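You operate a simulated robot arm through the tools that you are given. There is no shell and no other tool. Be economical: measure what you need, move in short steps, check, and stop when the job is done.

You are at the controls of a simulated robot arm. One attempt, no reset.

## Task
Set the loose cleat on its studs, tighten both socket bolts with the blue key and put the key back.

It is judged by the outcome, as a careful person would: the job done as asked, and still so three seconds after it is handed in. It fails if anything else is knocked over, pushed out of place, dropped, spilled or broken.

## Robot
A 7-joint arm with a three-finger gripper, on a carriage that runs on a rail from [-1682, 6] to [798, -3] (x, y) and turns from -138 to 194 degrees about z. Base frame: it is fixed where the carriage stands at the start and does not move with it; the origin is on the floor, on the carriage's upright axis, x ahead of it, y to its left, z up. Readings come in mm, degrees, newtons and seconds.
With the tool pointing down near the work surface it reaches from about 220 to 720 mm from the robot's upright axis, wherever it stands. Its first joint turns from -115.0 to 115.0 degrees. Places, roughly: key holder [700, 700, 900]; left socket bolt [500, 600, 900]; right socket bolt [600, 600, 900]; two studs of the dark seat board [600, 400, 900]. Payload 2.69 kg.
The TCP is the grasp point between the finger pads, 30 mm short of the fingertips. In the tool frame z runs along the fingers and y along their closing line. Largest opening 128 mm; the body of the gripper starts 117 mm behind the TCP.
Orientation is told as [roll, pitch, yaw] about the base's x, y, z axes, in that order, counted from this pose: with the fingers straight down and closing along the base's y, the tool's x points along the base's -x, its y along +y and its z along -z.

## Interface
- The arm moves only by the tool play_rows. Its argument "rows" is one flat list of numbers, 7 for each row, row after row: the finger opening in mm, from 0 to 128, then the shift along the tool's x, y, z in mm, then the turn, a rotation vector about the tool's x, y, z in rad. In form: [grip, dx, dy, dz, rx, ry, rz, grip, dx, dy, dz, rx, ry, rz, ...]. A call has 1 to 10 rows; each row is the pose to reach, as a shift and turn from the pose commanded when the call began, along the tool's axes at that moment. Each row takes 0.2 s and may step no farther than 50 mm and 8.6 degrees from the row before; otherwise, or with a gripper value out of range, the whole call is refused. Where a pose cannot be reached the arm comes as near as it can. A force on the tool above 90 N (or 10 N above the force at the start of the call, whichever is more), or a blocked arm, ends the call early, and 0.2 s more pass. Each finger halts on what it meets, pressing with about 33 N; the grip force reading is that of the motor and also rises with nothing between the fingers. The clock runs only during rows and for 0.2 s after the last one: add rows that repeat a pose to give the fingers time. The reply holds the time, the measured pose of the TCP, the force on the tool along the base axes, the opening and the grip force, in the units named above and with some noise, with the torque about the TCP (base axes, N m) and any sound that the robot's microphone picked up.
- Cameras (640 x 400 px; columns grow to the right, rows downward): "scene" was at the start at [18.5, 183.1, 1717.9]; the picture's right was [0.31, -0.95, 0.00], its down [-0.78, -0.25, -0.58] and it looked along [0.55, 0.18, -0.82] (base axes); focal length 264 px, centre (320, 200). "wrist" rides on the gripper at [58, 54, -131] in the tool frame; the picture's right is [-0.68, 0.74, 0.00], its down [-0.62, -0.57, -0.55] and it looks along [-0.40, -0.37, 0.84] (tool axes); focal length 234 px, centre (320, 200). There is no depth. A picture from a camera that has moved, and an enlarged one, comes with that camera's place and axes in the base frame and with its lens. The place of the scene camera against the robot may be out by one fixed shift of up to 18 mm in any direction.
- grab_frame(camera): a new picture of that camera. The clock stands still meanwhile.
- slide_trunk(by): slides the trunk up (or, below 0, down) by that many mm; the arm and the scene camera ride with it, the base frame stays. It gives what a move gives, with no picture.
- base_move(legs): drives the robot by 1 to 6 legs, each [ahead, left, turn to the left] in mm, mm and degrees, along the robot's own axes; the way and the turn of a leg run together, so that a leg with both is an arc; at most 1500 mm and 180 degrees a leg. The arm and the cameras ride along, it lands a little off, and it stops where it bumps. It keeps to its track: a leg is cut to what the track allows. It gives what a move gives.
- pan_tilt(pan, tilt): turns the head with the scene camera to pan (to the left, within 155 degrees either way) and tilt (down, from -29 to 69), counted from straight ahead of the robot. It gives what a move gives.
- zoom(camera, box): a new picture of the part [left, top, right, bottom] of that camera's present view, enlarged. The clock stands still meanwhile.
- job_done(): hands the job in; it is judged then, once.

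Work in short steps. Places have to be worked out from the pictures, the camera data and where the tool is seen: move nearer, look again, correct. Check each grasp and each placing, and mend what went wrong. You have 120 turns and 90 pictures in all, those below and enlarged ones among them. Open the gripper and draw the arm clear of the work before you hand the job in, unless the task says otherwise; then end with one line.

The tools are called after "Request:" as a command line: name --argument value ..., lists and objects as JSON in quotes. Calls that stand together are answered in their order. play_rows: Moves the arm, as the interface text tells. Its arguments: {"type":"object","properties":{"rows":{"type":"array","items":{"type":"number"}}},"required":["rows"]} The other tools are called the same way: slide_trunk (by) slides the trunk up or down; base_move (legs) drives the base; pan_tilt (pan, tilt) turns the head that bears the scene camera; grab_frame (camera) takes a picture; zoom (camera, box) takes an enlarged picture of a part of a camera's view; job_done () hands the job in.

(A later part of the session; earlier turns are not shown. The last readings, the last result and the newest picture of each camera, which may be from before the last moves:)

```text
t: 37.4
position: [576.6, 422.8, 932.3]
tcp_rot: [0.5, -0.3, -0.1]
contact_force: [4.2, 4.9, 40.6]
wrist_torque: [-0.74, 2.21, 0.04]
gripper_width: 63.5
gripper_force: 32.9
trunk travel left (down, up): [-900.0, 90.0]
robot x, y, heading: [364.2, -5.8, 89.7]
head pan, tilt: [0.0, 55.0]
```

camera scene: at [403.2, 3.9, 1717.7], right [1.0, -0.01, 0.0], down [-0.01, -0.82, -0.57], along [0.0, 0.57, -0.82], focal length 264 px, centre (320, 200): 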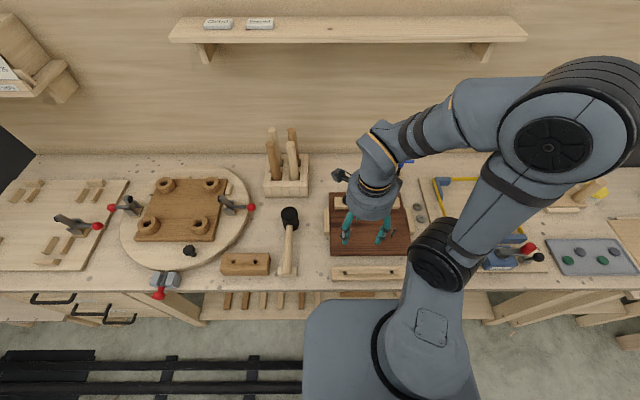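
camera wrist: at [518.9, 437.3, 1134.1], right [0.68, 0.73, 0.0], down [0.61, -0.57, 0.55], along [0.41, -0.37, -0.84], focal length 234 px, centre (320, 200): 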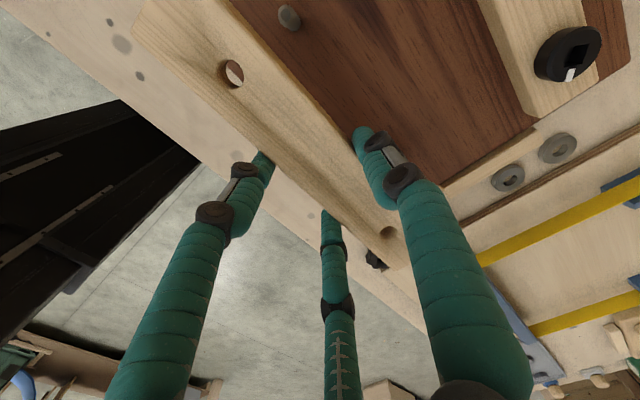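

Seated (40 N at z≈932). I ease 1 mm up, open the fingers to 92 and lift away.

Request:
play_rows --rows '[50, 0, 0, -1.5, 0, 0, 0, 65, 0, 0, -1.5, 0, 0, 0, 80, 0, 0, -1.5, 0, 0, 0, 92, 0, 0, -1.5, 0, 0, 0, 92, 0, 0, -5, 0, 0, 0, 92, 0, 0, -20, 0, 0, 0, 92, 0, 0, -45, 0, 0, 0, 92, 0, 0, -85, 0, 0, 0, 92, 0, 0, -120, 0, 0, 0]'

Request:
grab_frame --camera "wrist"

Request:
zoom --camera "scene" --box '[380, 130, 540, 260]'

```text
t: 39.4
position: [576.1, 421.3, 1052.2]
tcp_rot: [0.2, -0.2, -0.2]
contact_force: [-0.8, -0.4, 0.3]
wrist_torque: [0.0, -0.04, 0.02]
gripper_width: 92.0
gripper_force: 0.1
trunk travel left (down, up): [-900.0, 90.0]
robot x, y, heading: [363.6, -1.5, 89.7]
head pan, tilt: [0.0, 55.0]
```

```text
51 pictures are left
camera wrist: at [516.7, 474.7, 1183.6], right [0.68, 0.73, 0.0], down [0.61, -0.57, 0.55], along [0.4, -0.37, -0.84], focal length 234 px, centre (320, 200)
```

wrist: 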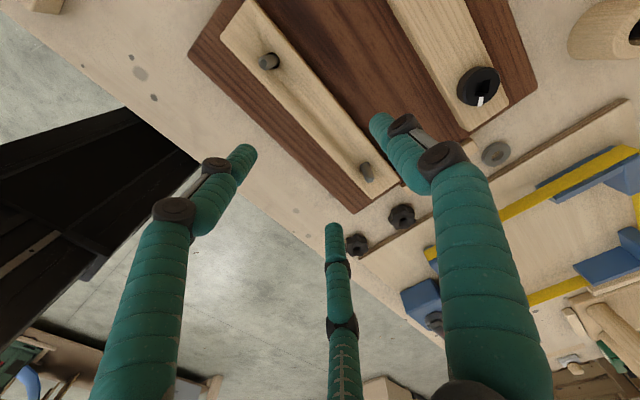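

```text
3.08 times, centred on (460, 195) of scene
camera zoom: at [202.5, 3.3, 1717.3], right [1.0, -0.01, 0.0], down [-0.01, -0.82, -0.57], along [0.0, 0.57, -0.82], focal length 812 px, centre (-111, 215)
```

zoom: 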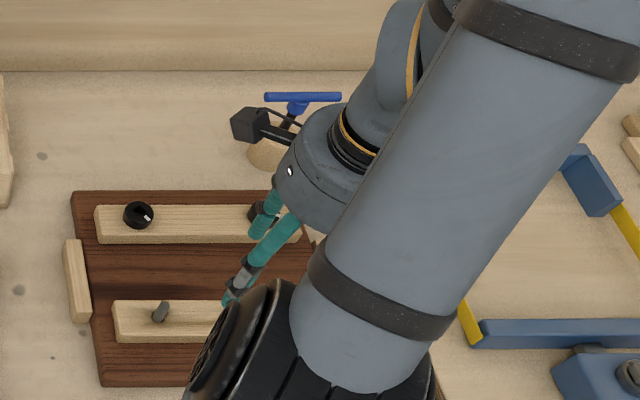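

The cleat sits on both studs. Now the key: I move the arm left, then drive the carriage +240 mm in x for reach, and look.

Request:
play_rows --rows '[92, 40, 0, -10, 0, 0, 0, 92, 80, 0, -20, 0, 0, 0, 92, 120, 0, -30, 0, 0, 0, 92, 160, 0, -40, 0, 0, 0]'

Request:
base_move --legs '[[0, -240, 0]]'

Request:
grab_frame --camera "wrist"

Request:
zoom --camera "scene" --box '[240, 100, 440, 260]'

```text
t: 40.4
position: [412.9, 422.0, 1091.5]
tcp_rot: [0.2, -0.2, -0.2]
contact_force: [-0.2, 0.0, -0.2]
wrist_torque: [0.02, -0.07, 0.02]
gripper_width: 91.8
gripper_force: 0.0
trunk travel left (down, up): [-900.0, 90.0]
robot x, y, heading: [362.6, 0.5, 89.3]
head pan, tilt: [0.0, 55.0]
```

```text
t: 42.2
position: [655.0, 423.2, 1092.3]
tcp_rot: [0.3, -0.1, -0.2]
contact_force: [-0.2, -0.5, -1.9]
wrist_torque: [0.01, 0.03, 0.03]
gripper_width: 92.2
gripper_force: 0.1
trunk travel left (down, up): [-900.0, 90.0]
robot x, y, heading: [602.3, -4.8, 89.5]
head pan, tilt: [0.0, 55.0]
```

```text
49 pictures are left
camera wrist: at [595.6, 475.5, 1222.6], right [0.68, 0.73, 0.0], down [0.61, -0.57, 0.55], along [0.4, -0.37, -0.84], focal length 234 px, centre (320, 200)
```

wrist: 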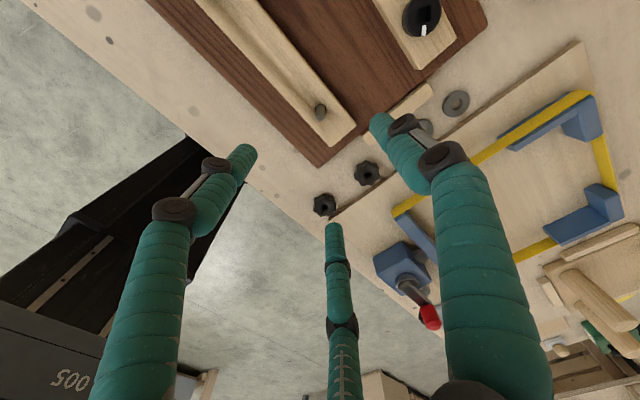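

```text
2.50 times, centred on (340, 180) of scene
camera zoom: at [442.5, 3.3, 1717.5], right [1.0, -0.01, 0.0], down [-0.01, -0.82, -0.57], along [0.0, 0.57, -0.82], focal length 660 px, centre (270, 250)
```

zoom: 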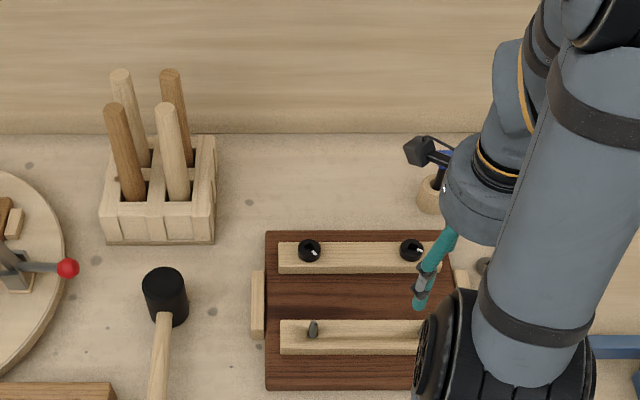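

Scene views put the key near (689,690), handle along x at z≈1006. I move the TCP above and short of it (y≈600, z≈1135) and look from the wrist.

Request:
play_rows --rows '[92, -4, 20, -20, 0, 0, 0, 92, -8, 60, -43, 0, 0, 0, 92, -12, 100, -43, 0, 0, 0, 92, -17, 140, -43, 0, 0, 0, 92, -17, 177, -43, 0, 0, 0]'

Request:
grab_frame --camera "wrist"

```text
t: 43.4
position: [673.4, 600.0, 1133.4]
tcp_rot: [0.1, 0.0, -0.3]
contact_force: [0.1, 0.4, 0.8]
wrist_torque: [-0.02, 0.03, -0.02]
gripper_width: 91.8
gripper_force: 0.0
trunk travel left (down, up): [-900.0, 90.0]
robot x, y, heading: [604.6, 0.7, 89.6]
head pan, tilt: [0.0, 55.0]
```

```text
47 pictures are left
camera wrist: at [614.2, 654.0, 1265.2], right [0.68, 0.73, 0.0], down [0.61, -0.57, 0.55], along [0.4, -0.37, -0.84], focal length 234 px, centre (320, 200)
```

wrist: 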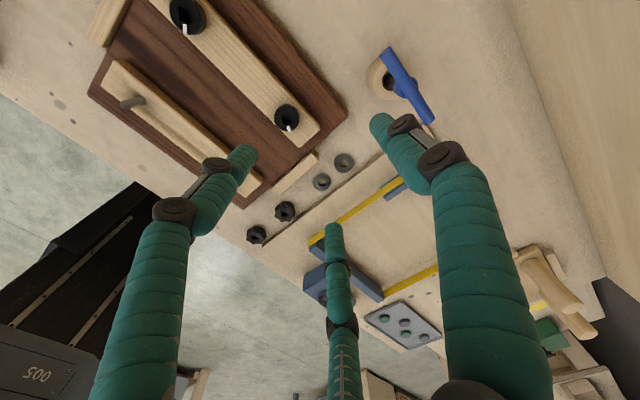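

Handle visible at ≈(695,694). I shift the camera to triangulate its height.

Request:
play_rows --rows '[92, 15, 30, 0, 0, 0, 0, 92, 30, 65, 0, 0, 0, 0]'

Request:
zoom --camera "wrist" --box '[300, 20, 500, 180]'

Request:
zoom --camera "scene" --box '[340, 100, 480, 220]'

```text
t: 44.0
position: [643.1, 664.7, 1134.4]
tcp_rot: [0.2, -0.2, -0.1]
contact_force: [-0.7, 0.6, -0.5]
wrist_torque: [0.02, -0.01, 0.0]
gripper_width: 92.0
gripper_force: 0.2
trunk travel left (down, up): [-900.0, 90.0]
robot x, y, heading: [598.3, -3.1, 89.6]
head pan, tilt: [0.0, 55.0]
```

```text
2.50 times, centred on (400, 100) of wrist
camera zoom: at [583.7, 719.1, 1266.1], right [0.68, 0.73, 0.0], down [0.61, -0.57, 0.55], along [0.41, -0.37, -0.84], focal length 585 px, centre (120, 450)
```

zoom: 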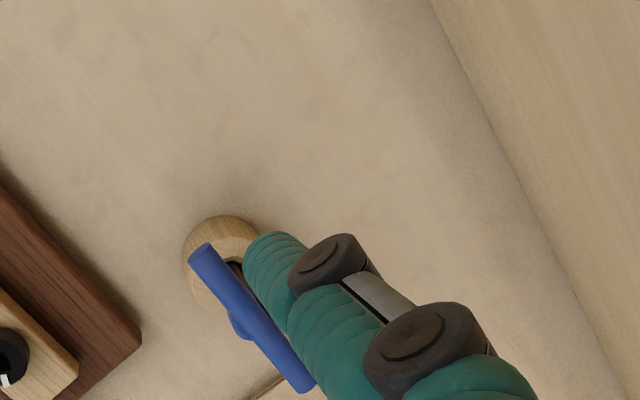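

```text
3.33 times, centred on (410, 160) of scene
camera zoom: at [441.8, 4.5, 1717.4], right [1.0, -0.01, 0.0], down [-0.01, -0.82, -0.57], along [0.01, 0.57, -0.82], focal length 880 px, centre (20, 333)
```

zoom: 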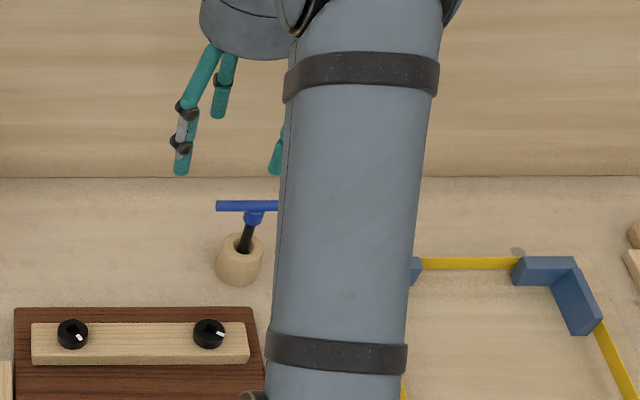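

Key handle ≈(701,697.5), z≈995, along x (≈−1°). With the three-jaw offset, TCP should come down at y≈690. I go above it at z≈1062, opening 64, and look.

Request:
play_rows --rows '[64, -20, 10, 0, 0, 0, 0, 64, -40, 20, 15, 0, 0, 0, 64, -58, 25.5, 40, 0, 0, 0, 64, -58, 25.5, 72, 0, 0, 0, 64, -58, 25.5, 72, 0, 0, 0]'

Request:
zoom --camera "wrist" --box '[220, 60, 440, 240]'

Request:
zoom --camera "scene" --box '[360, 110, 480, 210]'

```text
t: 45.2
position: [700.6, 690.4, 1064.1]
tcp_rot: [0.3, -0.1, -0.2]
contact_force: [0.0, 0.0, 0.5]
wrist_torque: [0.01, 0.01, 0.0]
gripper_width: 63.9
gripper_force: 0.0
trunk travel left (down, up): [-900.0, 90.0]
robot x, y, heading: [602.4, -1.8, 89.4]
head pan, tilt: [0.0, 55.0]
```

```text
2.22 times, centred on (330, 150) of wrist
camera zoom: at [641.6, 742.9, 1194.5], right [0.68, 0.73, 0.0], down [0.61, -0.57, 0.55], along [0.4, -0.37, -0.84], focal length 520 px, centre (298, 311)
```

zoom: 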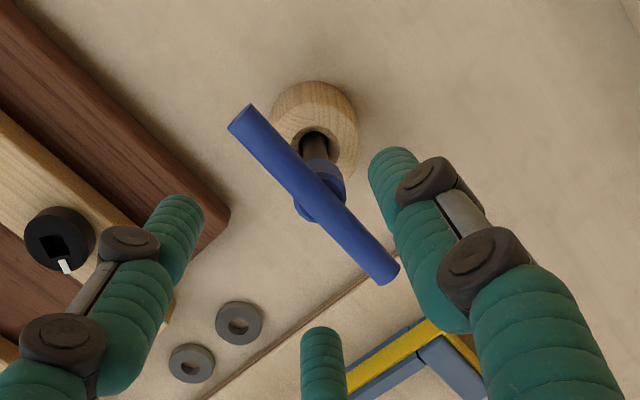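

```text
4.00 times, centred on (420, 160) of scene
camera zoom: at [442.6, 2.6, 1717.5], right [1.0, -0.01, 0.0], down [-0.01, -0.82, -0.57], along [0.0, 0.57, -0.82], focal length 1056 px, centre (-80, 360)
```

zoom: 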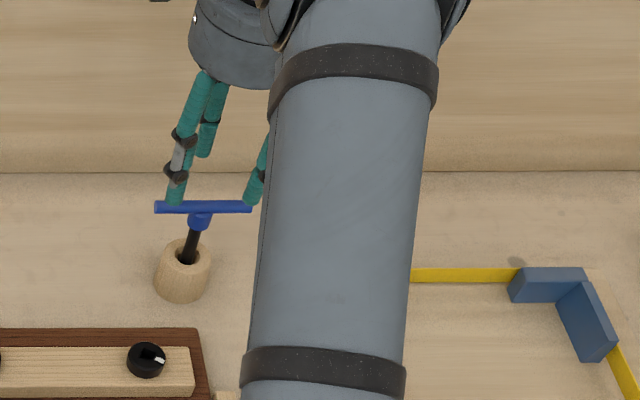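

TCP is aligned within ~3 mm; handle z≈1000. I descend to z≈1016 (tips ≈986) and check.

Request:
play_rows --rows '[64, 1, 2, 12, 0, 0, 0, 64, 1, 2, 24, 0, 0, 0, 64, 1, 2, 36, 0, 0, 0, 64, 1, 2, 48, 0, 0, 0]'

Request:
zoom --camera "wrist" --box '[220, 60, 440, 240]'

Request:
zoom --camera "scene" --box '[380, 120, 440, 190]'

```text
t: 46.2
position: [700.4, 692.7, 1015.1]
tcp_rot: [0.2, -0.1, -0.2]
contact_force: [-0.2, -0.2, 1.4]
wrist_torque: [0.02, 0.0, -0.04]
gripper_width: 63.8
gripper_force: 0.0
trunk travel left (down, up): [-900.0, 90.0]
robot x, y, heading: [603.5, -3.1, 89.3]
head pan, tilt: [0.0, 55.0]
```

```text
2.22 times, centred on (330, 150) of wrist
camera zoom: at [640.9, 745.5, 1146.5], right [0.68, 0.73, 0.0], down [0.61, -0.57, 0.55], along [0.4, -0.37, -0.84], focal length 520 px, centre (298, 311)
```

zoom: 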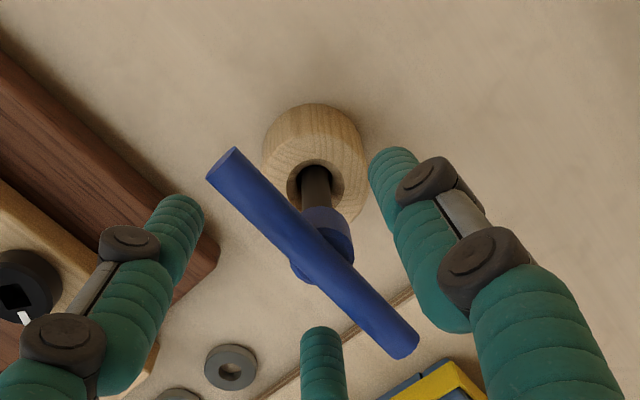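

```text
5.71 times, centred on (410, 155) of scene
camera zoom: at [442.3, 3.6, 1717.5], right [1.0, -0.01, 0.0], down [-0.01, -0.82, -0.57], along [0.0, 0.57, -0.82], focal length 1508 px, centre (-194, 457)
```

zoom: 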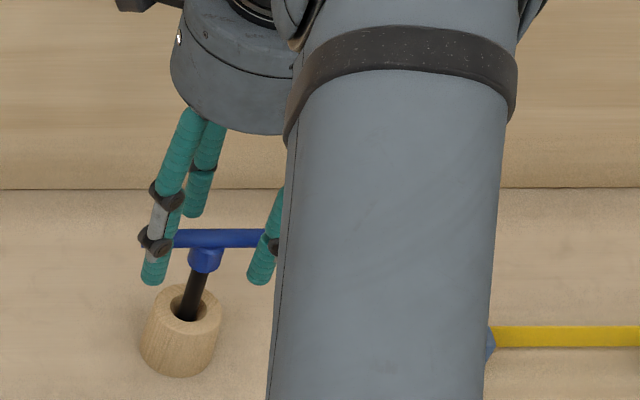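

Handle is at tool (≈−2,≈5), about 26 mm below TCP. I lower 14 mm more, then close in stages.

Request:
play_rows --rows '[64, 0, 0, 7, 0, 0, 0, 64, 0, 0, 14, 0, 0, 0, 50, 0, 0, 14, 0, 0, 0, 40, 0, 0, 14, 0, 0, 0, 32, 0, 0, 14, 0, 0, 0, 32, 0, 0, 14, 0, 0, 0]'

Request:
zoom --camera "wrist" --box '[220, 60, 440, 240]'

```text
t: 47.6
position: [699.1, 691.9, 1001.6]
tcp_rot: [0.2, -0.1, -0.2]
contact_force: [-0.2, 0.0, -0.1]
wrist_torque: [0.01, 0.02, 0.0]
gripper_width: 31.8
gripper_force: 0.1
trunk travel left (down, up): [-900.0, 90.0]
robot x, y, heading: [601.0, -4.7, 89.8]
head pan, tilt: [0.0, 55.0]
```

```text
2.22 times, centred on (330, 150) of wrist
camera zoom: at [640.7, 745.5, 1132.8], right [0.68, 0.73, 0.0], down [0.61, -0.57, 0.55], along [0.4, -0.37, -0.84], focal length 520 px, centre (298, 311)
```

zoom: 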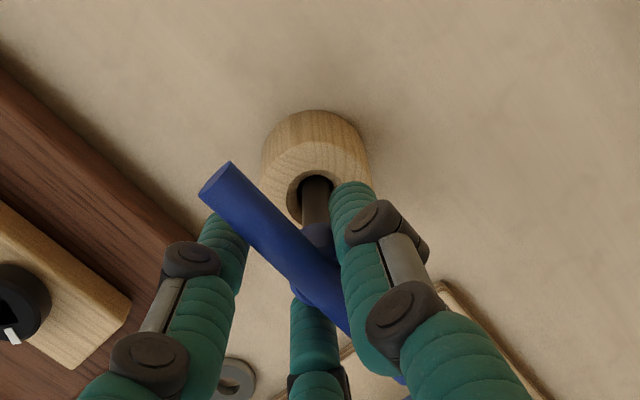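

The bar is between the jaws. Close fully and hold.

Request:
play_rows --rows '[26, 0, 0, 0, 0, 0, 0, 20, 0, 0, 0, 0, 0, 0, 12, 0, 0, 0, 0, 0, 0, 5, 0, 0, 0, 0, 0, 0, 5, 0, 0, 0, 0, 0, 0]'

Request:
zoom --camera "wrist" --box '[220, 60, 440, 240]'

```text
t: 48.8
position: [700.5, 692.3, 1000.1]
tcp_rot: [0.1, -0.1, -0.2]
contact_force: [-0.4, 0.1, -0.2]
wrist_torque: [0.02, -0.04, 0.01]
gripper_width: 20.0
gripper_force: 33.3
trunk travel left (down, up): [-900.0, 90.0]
robot x, y, heading: [604.8, -1.4, 89.3]
head pan, tilt: [0.0, 55.0]
```

```text
2.22 times, centred on (330, 150) of wrist
camera zoom: at [640.7, 745.5, 1132.8], right [0.68, 0.73, 0.0], down [0.61, -0.57, 0.55], along [0.4, -0.37, -0.84], focal length 520 px, centre (298, 311)
```

zoom: 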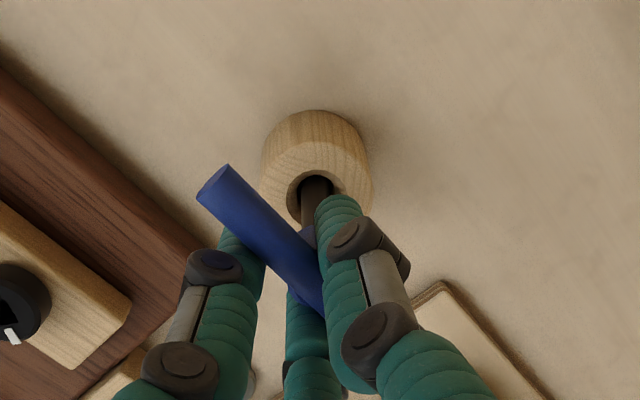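

Held at 20 mm, 33 N, no side force. Home pose noted: TCP ≈(700,692.3,1000.5). I lift slowly.

Request:
play_rows --rows '[5, 0, 0, -3, 0, 0, 0, 5, 0, 0, -8, 0, 0, 0, 5, 0, 0, -15, 0, 0, 0, 5, 0, 0, -25, 0, 0, 0, 5, 0, 0, -35, 0, 0, 0, 5, 0, 0, -46, 0, 0, 0, 5, 0, 0, -58, 0, 0, 0, 5, 0, 0, -70, 0, 0, 0]'

Request:
grab_frame --camera "wrist"

Request:
zoom --camera "scene" --box '[370, 110, 450, 200]'

```text
t: 50.6
position: [699.9, 691.5, 1071.0]
tcp_rot: [0.2, 0.0, -0.3]
contact_force: [0.0, -0.8, -1.5]
wrist_torque: [0.04, 0.03, 0.0]
gripper_width: 19.7
gripper_force: 32.9
trunk travel left (down, up): [-900.0, 90.0]
robot x, y, heading: [600.3, -0.8, 89.8]
head pan, tilt: [0.0, 55.0]
```

```text
38 pictures are left
camera wrist: at [639.9, 744.8, 1202.6], right [0.68, 0.73, 0.0], down [0.61, -0.57, 0.55], along [0.4, -0.37, -0.84], focal length 234 px, centre (320, 200)
```

wrist: 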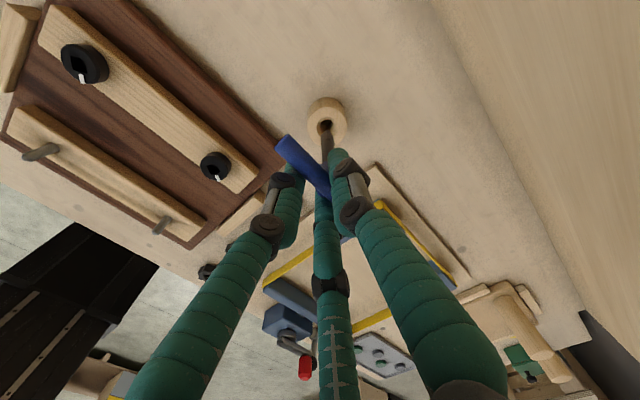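

```text
4.44 times, centred on (410, 155) of scene
camera zoom: at [442.2, 3.2, 1717.4], right [1.0, -0.01, 0.0], down [-0.01, -0.82, -0.57], along [0.0, 0.57, -0.82], focal length 1173 px, centre (-80, 400)
```

zoom: 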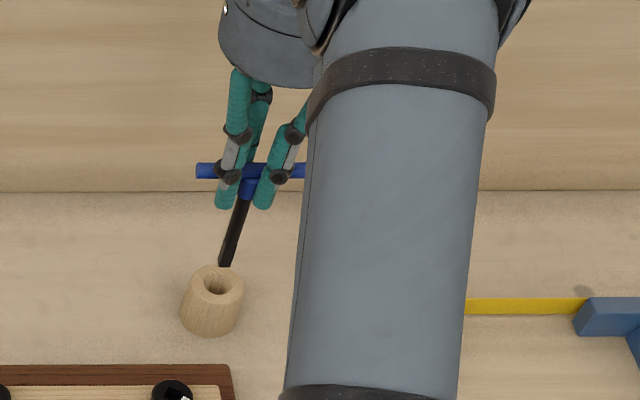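

The key is out. I zoom at the bolt heads to see socket shapes and angles, and at the key.

Request:
zoom --camera "wrist" --box '[50, 30, 130, 100]'

Request:
zoom --camera "wrist" --box '[180, 130, 250, 200]'

Request:
zoom --camera "wrist" --box '[270, 90, 370, 190]'

```text
5.71 times, centred on (90, 65) of wrist
camera zoom: at [639.9, 744.8, 1202.6], right [0.68, 0.73, 0.0], down [0.61, -0.57, 0.55], along [0.4, -0.37, -0.84], focal length 1338 px, centre (1634, 971)
```

zoom: 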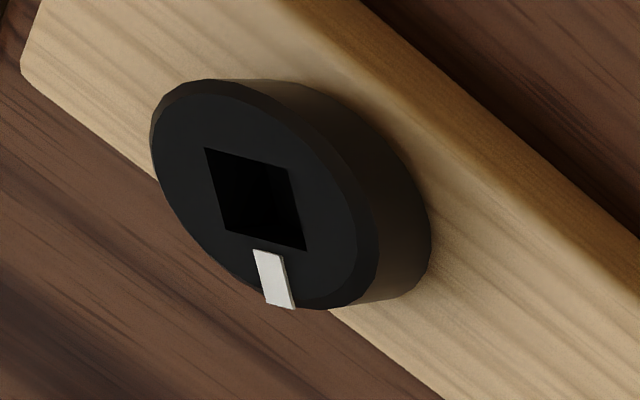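

```text
5.71 times, centred on (215, 165) of wrist
camera zoom: at [639.9, 744.8, 1202.6], right [0.68, 0.73, 0.0], down [0.61, -0.57, 0.55], along [0.4, -0.37, -0.84], focal length 1338 px, centre (920, 400)
```

zoom: 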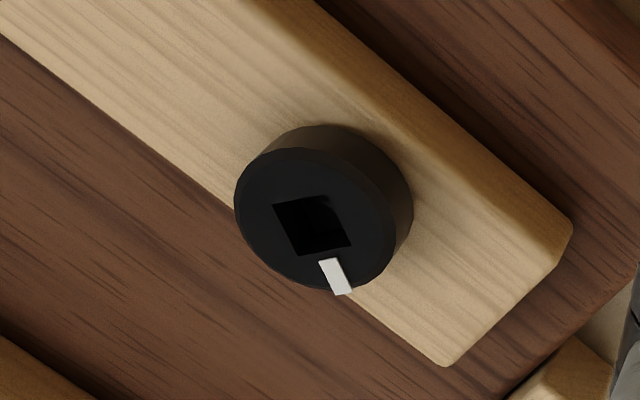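

```text
4.00 times, centred on (320, 140) of wrist
camera zoom: at [639.9, 744.8, 1202.6], right [0.68, 0.73, 0.0], down [0.61, -0.57, 0.55], along [0.4, -0.37, -0.84], focal length 937 px, centre (320, 440)
```

zoom: 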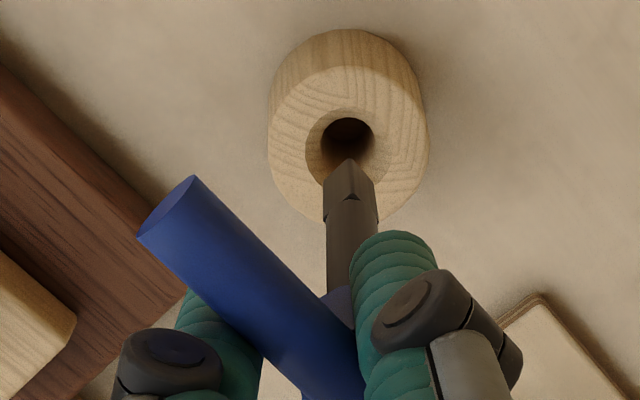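

Square sockets: left at ≈(490,562) rotated ≈32°, right ≈(643,562) at ≈−32° (mod 90), head tops z≈936. I need the key tip's square orientation, so I zoom closely.

Request:
zoom --camera "wrist" --box '[305, 115, 345, 155]'

Request:
zoom --camera "scene" --box '[400, 145, 440, 185]'

```text
10.00 times, centred on (325, 135) of wrist
camera zoom: at [639.9, 744.8, 1202.6], right [0.68, 0.73, 0.0], down [0.61, -0.57, 0.55], along [0.4, -0.37, -0.84], focal length 2342 px, centre (270, 850)
```

zoom: 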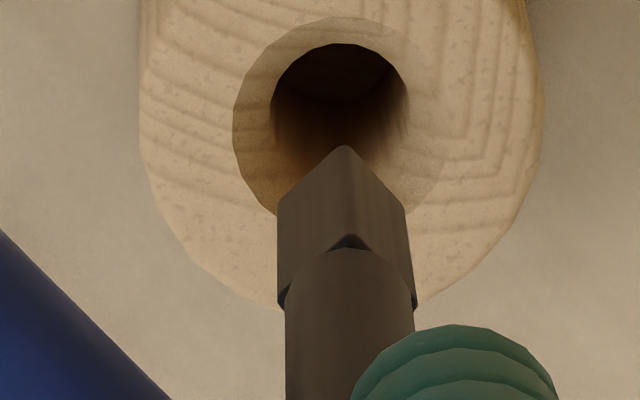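

```text
10.00 times, centred on (420, 165) of scene
camera zoom: at [442.2, 3.2, 1717.4], right [1.0, -0.01, 0.0], down [-0.01, -0.82, -0.57], along [0.0, 0.57, -0.82], focal length 2639 px, centre (-680, 550)
```

zoom: 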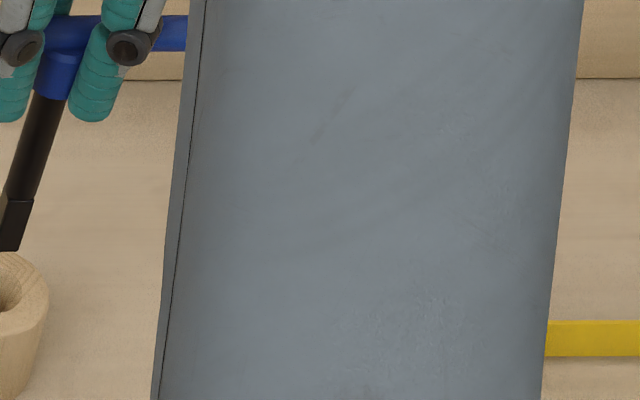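

The key's square end is aligned with its handle, side ≈9.4, axis at tool (−5.3,+5.7), tip ≈119 mm below TCP. I carry it above the left bolt, turning to yaw +32°.

Request:
play_rows --rows '[5, 0, 0, -14, 0, 0, 0, 5, 26, -17, -14, 0, 0, -0.08, 5, 53, -35, -14, 0, 0, -0.16, 5, 80, -52, -14, 0, 0, -0.24, 5, 106, -69, -14, 0, 0, -0.32, 5, 133, -87, -14, 0, 0, -0.4, 5, 160, -104, -14, 0, 0, -0.48, 5, 186, -121, -14, 0, 0, -0.56, 5, 211.5, -138, -14, 0, 0, -0.56, 5, 211.5, -138, -14, 0, 0, -0.56]'

Request:
grab_frame --camera "wrist"

Request:
zoom --camera "scene" --box '[290, 150, 390, 230]'

```text
t: 52.8
position: [488.5, 555.2, 1084.8]
tcp_rot: [0.1, -0.3, 31.9]
contact_force: [0.5, -0.5, -1.9]
wrist_torque: [-0.02, 0.01, 0.0]
gripper_width: 19.8
gripper_force: 32.4
trunk travel left (down, up): [-900.0, 90.0]
robot x, y, heading: [599.1, -4.4, 89.6]
head pan, tilt: [0.0, 55.0]
```

```text
31 pictures are left
camera wrist: at [409.7, 569.9, 1215.0], right [0.19, 0.98, 0.0], down [0.82, -0.16, 0.55], along [0.54, -0.1, -0.84], focal length 234 px, centre (320, 200)
```

wrist: 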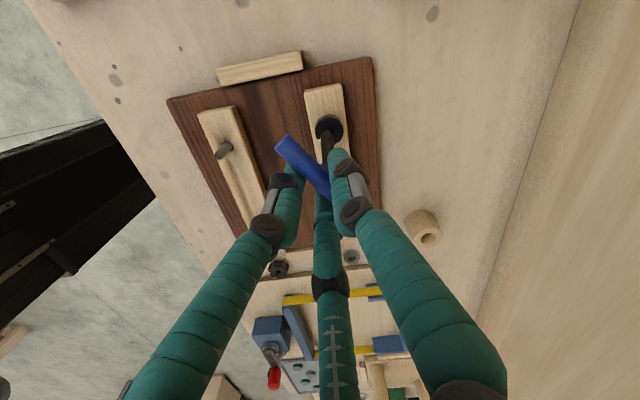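

```text
5.00 times, centred on (340, 190) of scene
camera zoom: at [443.5, 4.2, 1717.6], right [1.0, -0.01, 0.0], down [-0.01, -0.82, -0.57], along [0.0, 0.57, -0.82], focal length 1320 px, centre (220, 250)
```

zoom: 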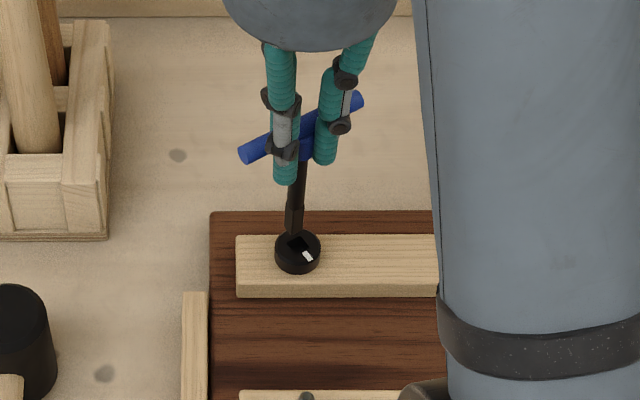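

Tip looks close to the left socket. I zoom in to measure tip vs socket.

Request:
zoom --camera "wrist" --box '[308, 108, 348, 148]'

Request:
zoom --camera "scene" --box '[338, 178, 368, 208]'

```text
10.00 times, centred on (328, 128) of wrist
camera zoom: at [409.7, 569.9, 1215.0], right [0.19, 0.98, 0.0], down [0.82, -0.16, 0.55], along [0.54, -0.1, -0.84], focal length 2342 px, centre (240, 920)
```

zoom: 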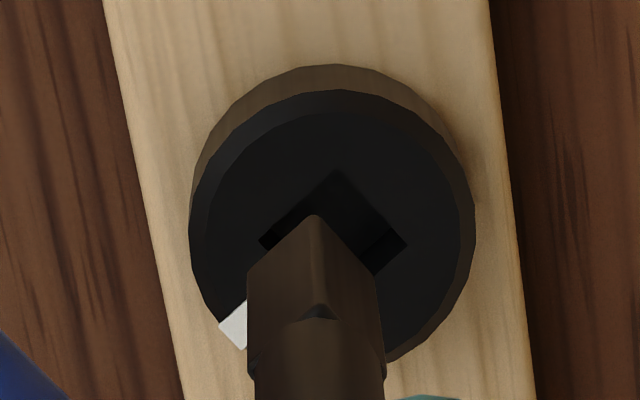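

```text
13.33 times, centred on (353, 193) of scene
camera zoom: at [443.5, 4.2, 1717.6], right [1.0, -0.01, 0.0], down [-0.01, -0.82, -0.57], along [0.0, 0.57, -0.82], focal length 3519 px, centre (-120, 293)
```

zoom: 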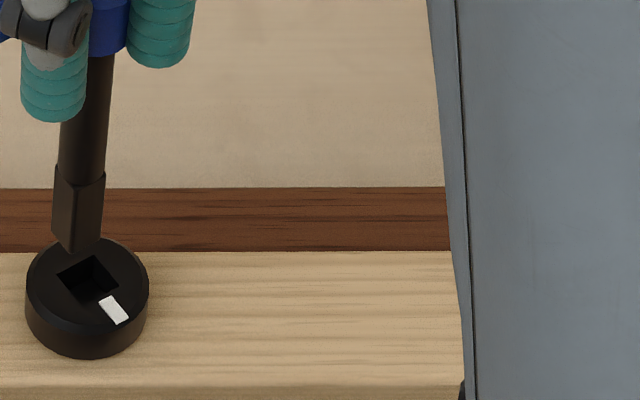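

Angles match; the socket lies ≈(+4.7,+2) mm from the tip, ≈23 mm below. I correct and lower 15 mm, then re-check.

Request:
play_rows --rows '[5, -2.5, -0.4, 0, 0, 0, 0, 5, -5, -0.8, 5, 0, 0, 0, 5, -5, -0.8, 10, 0, 0, 0, 5, -5, -0.8, 15, 0, 0, 0, 5, -5, -0.8, 15, 0, 0, 0]'

Request:
zoom --camera "wrist" --box '[308, 108, 348, 148]'

Request:
zoom --camera "scene" --box '[338, 178, 368, 208]'

```text
t: 54.0
position: [491.5, 556.1, 1068.1]
tcp_rot: [0.1, -0.1, 32.0]
contact_force: [0.4, 0.7, -0.9]
wrist_torque: [0.02, 0.0, -0.01]
gripper_width: 19.6
gripper_force: 33.3
trunk travel left (down, up): [-900.0, 90.0]
robot x, y, heading: [601.7, 2.5, 89.5]
head pan, tilt: [0.0, 55.0]
```

```text
10.00 times, centred on (328, 128) of wrist
camera zoom: at [413.5, 570.6, 1200.7], right [0.19, 0.98, 0.0], down [0.82, -0.16, 0.55], along [0.54, -0.1, -0.84], focal length 2342 px, centre (240, 920)
```

zoom: 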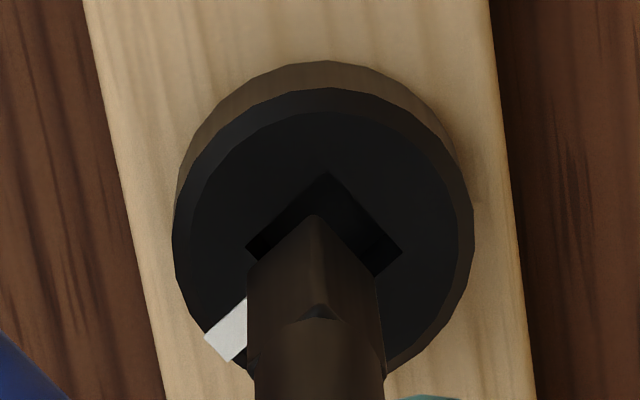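

```text
13.33 times, centred on (353, 193) of scene
camera zoom: at [442.2, 3.3, 1717.4], right [1.0, -0.01, 0.0], down [-0.01, -0.82, -0.57], along [0.0, 0.57, -0.82], focal length 3519 px, centre (-120, 293)
```

zoom: 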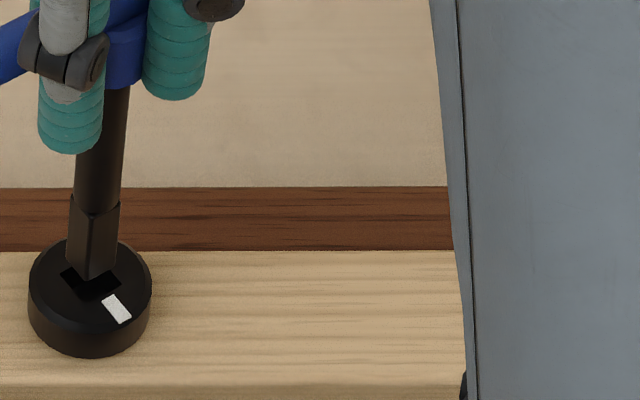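

Now aligned to ≈1 mm. I nudge y +0.8 and descend into the socket with force watching.

Request:
play_rows --rows '[5, -0.4, 0.7, 0, 0, 0, 0, 5, -0.4, 0.7, 3, 0, 0, 0, 5, -0.4, 0.7, 6, 0, 0, 0, 5, -0.4, 0.7, 8, 0, 0, 0, 5, -0.4, 0.7, 10, 0, 0, 0, 5, -0.4, 0.7, 12, 0, 0, 0]'

Request:
zoom --camera "scene" --box '[338, 178, 368, 208]'

```text
t: 55.4
position: [492.9, 557.5, 1056.6]
tcp_rot: [0.1, -0.3, 31.8]
contact_force: [0.1, 0.1, -0.9]
wrist_torque: [0.02, 0.02, -0.02]
gripper_width: 19.8
gripper_force: 33.1
trunk travel left (down, up): [-900.0, 90.0]
robot x, y, heading: [603.2, 0.2, 89.6]
head pan, tilt: [0.0, 55.0]
```

```text
13.33 times, centred on (353, 193) of scene
camera zoom: at [442.2, 3.5, 1717.4], right [1.0, -0.01, 0.0], down [-0.01, -0.82, -0.57], along [0.0, 0.57, -0.82], focal length 3519 px, centre (-120, 293)
```

zoom: 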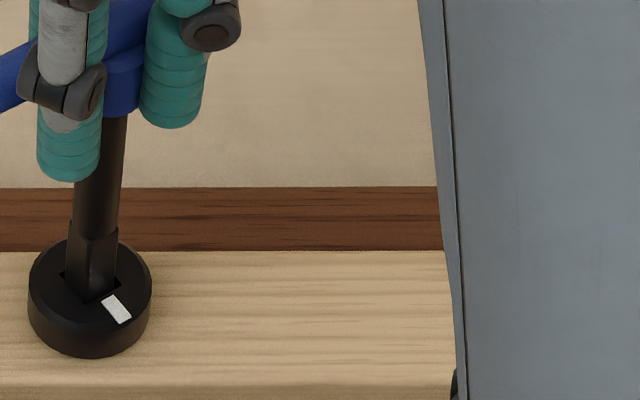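

The tip is inside the socket, no force. I go deeper until it bottoms lightly.

Request:
play_rows --rows '[5, 0, 0, 2, 0, 0, 0, 5, 0, 0, 4, 0, 0, 0, 5, 0, 0, 6, 0, 0, 0]'

Request:
play_rows --rows '[5, 0, 0, 2, 0, 0, 0, 5, 0, 0, 4, 0, 0, 0]'

```text
t: 56.2
position: [492.1, 557.2, 1050.6]
tcp_rot: [0.1, -0.2, 32.0]
contact_force: [-0.6, 1.1, -1.5]
wrist_torque: [-0.03, -0.01, 0.0]
gripper_width: 19.9
gripper_force: 33.3
trunk travel left (down, up): [-900.0, 90.0]
robot x, y, heading: [599.4, -2.5, 89.6]
head pan, tilt: [0.0, 55.0]
```

```text
t: 56.8
position: [492.0, 557.6, 1047.5]
tcp_rot: [0.1, -0.2, 31.8]
contact_force: [-0.6, 0.6, 0.0]
wrist_torque: [-0.01, -0.04, 0.02]
gripper_width: 20.2
gripper_force: 32.6
trunk travel left (down, up): [-900.0, 90.0]
robot x, y, heading: [600.0, -3.5, 89.6]
head pan, tilt: [0.0, 55.0]
```

Key is seated ~13 mm deep. I turn clockwise 0.6 rad about the key axis and read torque and sound.

Request:
play_rows --rows '[5, 0.57, 0.53, 0, 0, 0, 0.1, 5, 1.09, 1.11, 0, 0, 0, 0.2, 5, 1.55, 1.75, 0, 0, 0, 0.3, 5, 1.94, 2.42, 0, 0, 0, 0.4, 5, 2.26, 3.13, 0, 0, 0, 0.5, 5, 2.51, 3.87, 0, 0, 0, 0.6]'

Request:
zoom --camera "scene" --box '[328, 163, 378, 213]'

```text
t: 58.2
position: [488.6, 559.7, 1047.9]
tcp_rot: [0.2, 0.0, -2.7]
contact_force: [3.9, 1.6, 0.2]
wrist_torque: [0.07, -0.53, 0.0]
gripper_width: 19.9
gripper_force: 32.6
trunk travel left (down, up): [-900.0, 90.0]
robot x, y, heading: [606.1, -3.0, 89.5]
head pan, tilt: [0.0, 55.0]
```

```text
8.00 times, centred on (353, 188) of scene
camera zoom: at [443.0, 3.6, 1717.5], right [1.0, -0.01, 0.0], down [-0.01, -0.82, -0.57], along [0.0, 0.57, -0.82], focal length 2111 px, centre (56, 296)
```

zoom: 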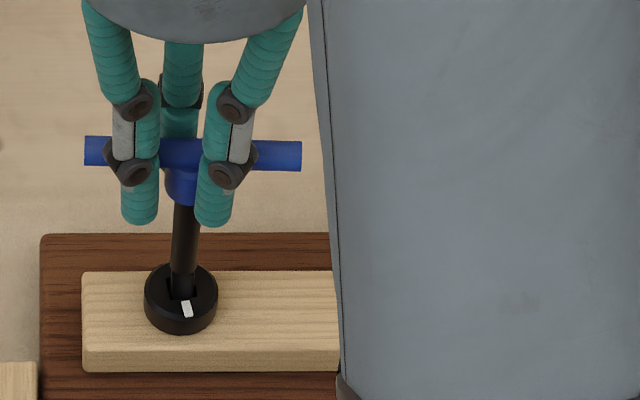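

The bolt turns (mark moved ≈−30°). Continue clockwise another 0.8 rad.

Request:
play_rows --rows '[5, 0.57, 0.53, 0, 0, 0, 0.1, 5, 1.09, 1.11, 0, 0, 0, 0.2, 5, 1.55, 1.75, 0, 0, 0, 0.3, 5, 1.94, 2.42, 0, 0, 0, 0.4, 5, 2.26, 3.13, 0, 0, 0, 0.5, 5, 2.51, 3.87, 0, 0, 0, 0.6, 5, 2.69, 4.63, 0, 0, 0, 0.7, 5, 2.79, 5.41, 0, 0, 0, 0.8]'

Request:
zoom --camera "scene" --box '[328, 163, 378, 213]'

```text
t: 60.0
position: [484.8, 565.0, 1048.0]
tcp_rot: [0.1, 0.2, -48.5]
contact_force: [1.9, 0.0, 1.0]
wrist_torque: [-0.04, -0.04, 0.03]
gripper_width: 19.6
gripper_force: 33.4
trunk travel left (down, up): [-900.0, 90.0]
robot x, y, heading: [602.7, -0.5, 89.4]
head pan, tilt: [0.0, 55.0]
```

```text
8.00 times, centred on (353, 188) of scene
camera zoom: at [442.4, 3.2, 1717.5], right [1.0, -0.01, 0.0], down [-0.01, -0.82, -0.57], along [0.0, 0.57, -0.82], focal length 2111 px, centre (56, 296)
```

zoom: 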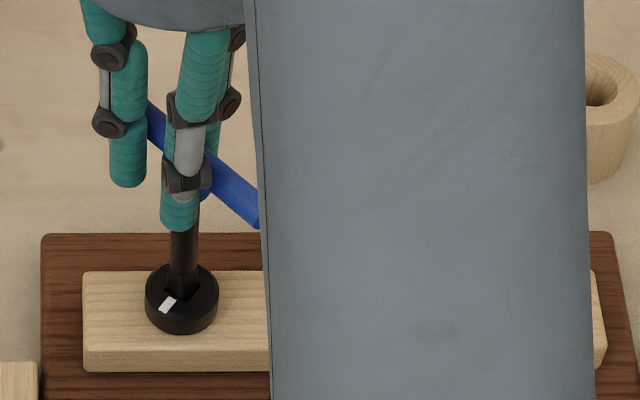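

Still free-turning (mark ≈−130°). Continue another 0.8 rad, watching torque.

Request:
play_rows --rows '[5, 0.57, 0.53, 0, 0, 0, 0.1, 5, 1.09, 1.11, 0, 0, 0, 0.2, 5, 1.55, 1.75, 0, 0, 0, 0.3, 5, 1.94, 2.42, 0, 0, 0, 0.4, 5, 2.26, 3.13, 0, 0, 0, 0.5, 5, 2.51, 3.87, 0, 0, 0, 0.6, 5, 2.69, 4.63, 0, 0, 0, 0.7, 5, 2.79, 5.41, 0, 0, 0, 0.8]'

```text
t: 61.8
position: [488.4, 572.2, 1048.2]
tcp_rot: [0.2, 0.4, -94.3]
contact_force: [1.9, 5.7, 4.0]
wrist_torque: [0.71, -0.15, 0.16]
gripper_width: 20.0
gripper_force: 33.0
trunk travel left (down, up): [-900.0, 90.0]
robot x, y, heading: [601.1, -0.0, 89.6]
head pan, tilt: [0.0, 55.0]
```

A slight resisting torque (0.16 N m) and side force appear. I continue in a smaller step of 0.4 rad.

Request:
play_rows --rows '[5, 0.57, 0.53, 0, 0, 0, 0.1, 5, 1.09, 1.11, 0, 0, 0, 0.2, 5, 1.55, 1.75, 0, 0, 0, 0.3, 5, 1.94, 2.42, 0, 0, 0, 0.4]'

Request:
zoom --camera "scene" --box '[328, 163, 378, 213]'

```text
t: 62.8
position: [490.0, 573.6, 1048.0]
tcp_rot: [0.0, 0.4, -117.0]
contact_force: [3.3, 2.9, 7.3]
wrist_torque: [-0.02, -0.02, 1.48]
gripper_width: 21.2
gripper_force: 32.7
trunk travel left (down, up): [-900.0, 90.0]
robot x, y, heading: [604.4, -3.9, 89.4]
head pan, tilt: [0.0, 55.0]
```

```text
8.00 times, centred on (353, 188) of scene
camera zoom: at [443.3, 3.6, 1717.6], right [1.0, -0.01, 0.0], down [-0.01, -0.82, -0.57], along [0.0, 0.57, -0.82], focal length 2111 px, centre (56, 296)
```

zoom: 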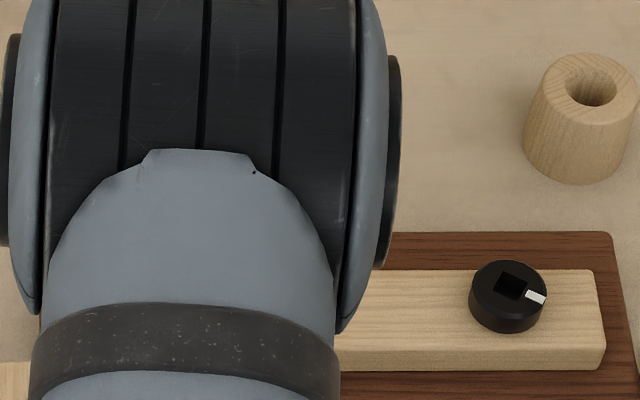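

Torque has jumped to 1.5 N m – the bolt is coming up tight. A further small 0.15 rad to make it firm.

Request:
play_rows --rows '[5, 0.45, 0.4, 0, 0, 0, 0.075, 5, 0.84, 0.82, 0, 0, 0, 0.15, 5, 0.84, 0.82, 0, 0, 0, 0.15]'

Request:
grab_frame --camera "wrist"

```text
t: 63.6
position: [490.7, 572.7, 1047.6]
tcp_rot: [0.0, 0.1, -125.5]
contact_force: [-1.7, 2.3, 7.1]
wrist_torque: [-0.4, -0.66, 1.57]
gripper_width: 25.4
gripper_force: 32.8
trunk travel left (down, up): [-900.0, 90.0]
robot x, y, heading: [598.4, -4.8, 89.4]
head pan, tilt: [0.0, 55.0]
```

```text
21 pictures are left
camera wrist: at [567.9, 588.3, 1179.1], right [0.21, -0.98, 0.0], down [-0.82, -0.17, 0.55], along [-0.54, -0.11, -0.84], focal length 234 px, centre (320, 200)
```

wrist: 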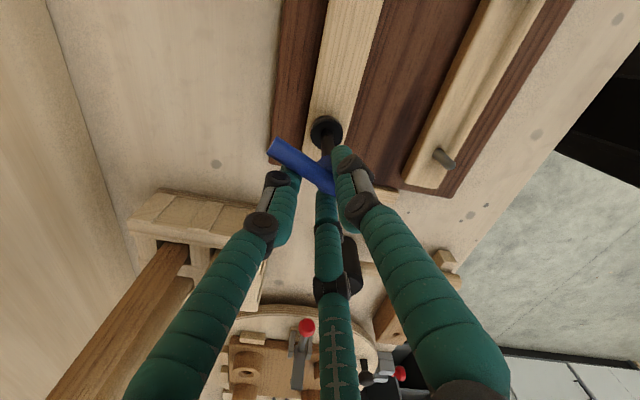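

The handle started slipping in the jaws at ≈1.57 N m, so the bolt is stalled. I check the mark and joint.

Request:
zoom --camera "wrist" --box '[260, 100, 380, 200]'

```text
4.00 times, centred on (320, 150) of wrist
camera zoom: at [567.9, 588.3, 1179.1], right [0.21, -0.98, 0.0], down [-0.82, -0.17, 0.55], along [-0.54, -0.11, -0.84], focal length 937 px, centre (320, 400)
```

zoom: 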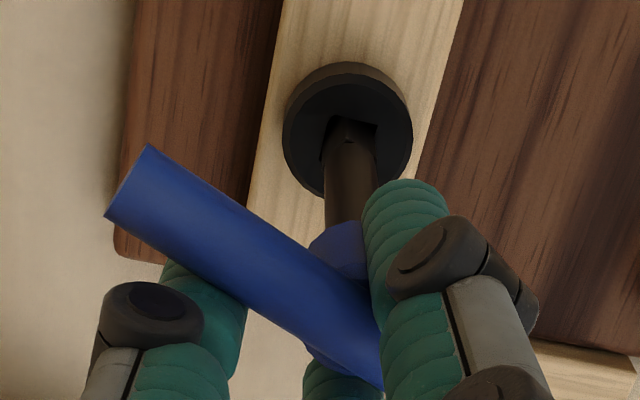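

The bolt stalled hard (jaw slip at constant torque), so it is tight. I rotate back 0.14 rad so the jaws realign with the handle, then check.

Request:
play_rows --rows '[5, -0.45, -0.35, 0, 0, 0, -0.07, 5, -0.9, -0.65, 0, 0, 0, -0.14, 5, -0.9, -0.65, 0, 0, 0, -0.14]'

```text
t: 64.4
position: [490.9, 571.1, 1048.4]
tcp_rot: [-0.1, 0.2, -117.7]
contact_force: [1.5, -5.2, 5.3]
wrist_torque: [-0.81, -0.4, 0.71]
gripper_width: 23.9
gripper_force: 32.7
trunk travel left (down, up): [-900.0, 90.0]
robot x, y, heading: [601.8, -0.2, 89.3]
head pan, tilt: [0.0, 55.0]
```

Torque fell to 0.7 and the handle is still a little skewed in the jaws; back another 0.12 rad (inside socket play).

Request:
play_rows --rows '[5, -0.4, -0.3, 0, 0, 0, -0.06, 5, -0.8, -0.55, 0, 0, 0, -0.12, 5, -0.8, -0.55, 0, 0, 0, -0.12]'

Request:
zoom --camera "wrist" --box '[260, 100, 380, 200]'

```text
t: 65.2
position: [490.5, 570.1, 1047.8]
tcp_rot: [0.1, 0.2, -110.8]
contact_force: [4.5, -10.3, -2.6]
wrist_torque: [-0.96, -0.2, 0.46]
gripper_width: 21.3
gripper_force: 33.2
trunk travel left (down, up): [-900.0, 90.0]
robot x, y, heading: [599.8, -2.2, 89.4]
head pan, tilt: [0.0, 55.0]
```

```text
4.00 times, centred on (320, 150) of wrist
camera zoom: at [560.9, 604.9, 1178.9], right [0.45, -0.89, 0.0], down [-0.75, -0.38, 0.55], along [-0.49, -0.24, -0.84], focal length 937 px, centre (320, 400)
```

zoom: 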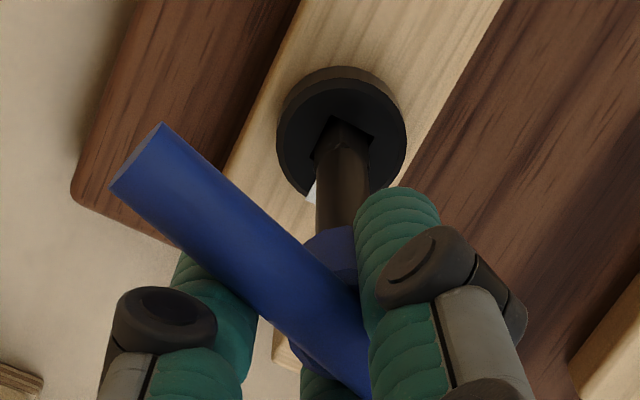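

A ~10 N side load remains, pushing the tool toward (+x,−y). I relieve it by 1.6 mm that way, then check.

Request:
play_rows --rows '[5, -0.6, 0.5, 0, 0, 0, -0.03, 5, -1.24, 0.98, 0, 0, 0, -0.05, 5, -1.24, 0.98, 0, 0, 0, -0.05]'

```text
t: 66.0
position: [489.8, 570.2, 1047.4]
tcp_rot: [0.0, 0.3, -107.9]
contact_force: [3.5, -8.2, -7.3]
wrist_torque: [-0.7, -0.32, 0.37]
gripper_width: 20.7
gripper_force: 32.8
trunk travel left (down, up): [-900.0, 90.0]
robot x, y, heading: [598.6, -2.0, 89.6]
head pan, tilt: [0.0, 55.0]
```

Residuals are small; I lift the key straight out in small steps.

Request:
play_rows --rows '[5, 0, 0, -3, 0, 0, 0, 5, 0, 0, -6, 0, 0, 0, 5, 0, 0, -10, 0, 0, 0, 5, 0, 0, -15, 0, 0, 0, 5, 0, 0, -22, 0, 0, 0, 5, 0, 0, -30, 0, 0, 0, 5, 0, 0, -37, 0, 0, 0]'

Request:
zoom --camera "wrist" --box '[270, 90, 370, 190]'

```text
t: 67.6
position: [488.5, 568.6, 1088.5]
tcp_rot: [-0.1, 0.7, -107.9]
contact_force: [-0.2, -0.2, 0.1]
wrist_torque: [0.06, -0.01, 0.04]
gripper_width: 4.7
gripper_force: 0.1
trunk travel left (down, up): [-900.0, 90.0]
robot x, y, heading: [605.0, 1.0, 89.6]
head pan, tilt: [0.0, 55.0]
```

```text
4.00 times, centred on (320, 140) of wrist
camera zoom: at [557.5, 606.6, 1220.5], right [0.49, -0.87, -0.01], down [-0.73, -0.42, 0.54], along [-0.48, -0.26, -0.84], focal length 937 px, centre (320, 440)
```

zoom: 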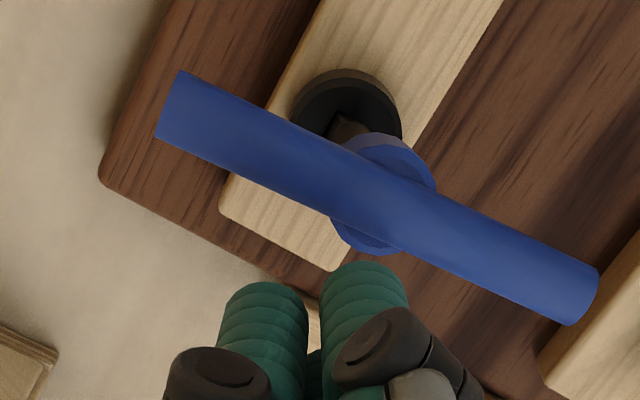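

The key stayed in the socket (jaws slid off upward). I look at how it stands.

Request:
zoom --camera "scene" --box '[320, 150, 400, 220]'

Request:
grab_frame --camera "wrist"

```text
5.71 times, centred on (360, 185) of scene
camera zoom: at [442.7, -0.2, 1718.4], right [1.0, -0.01, 0.0], down [-0.01, -0.82, -0.58], along [0.0, 0.58, -0.82], focal length 1508 px, centre (91, 286)
```

zoom: 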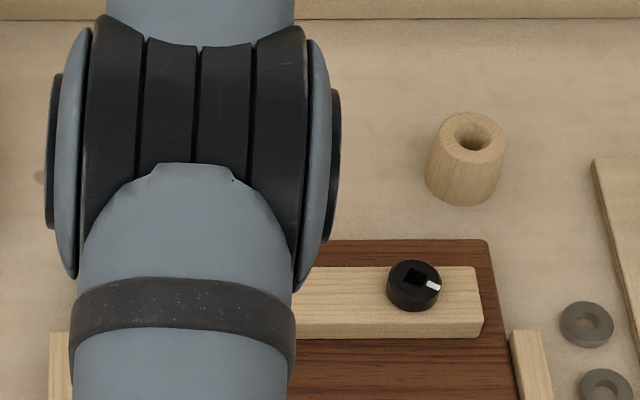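

```text
16 pictures are left
camera wrist: at [557.5, 606.6, 1220.5], right [0.49, -0.87, -0.01], down [-0.73, -0.42, 0.54], along [-0.48, -0.26, -0.84], focal length 234 px, centre (320, 200)
```

wrist: 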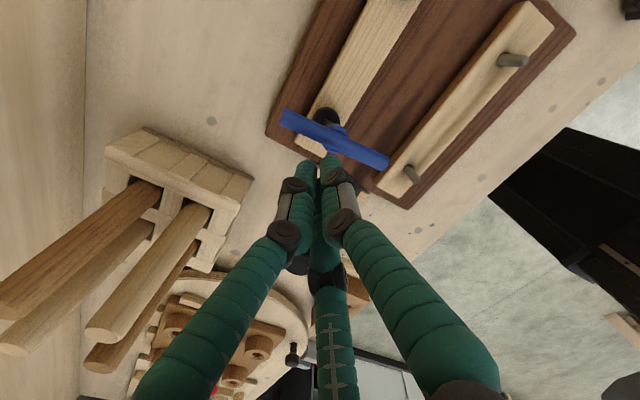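

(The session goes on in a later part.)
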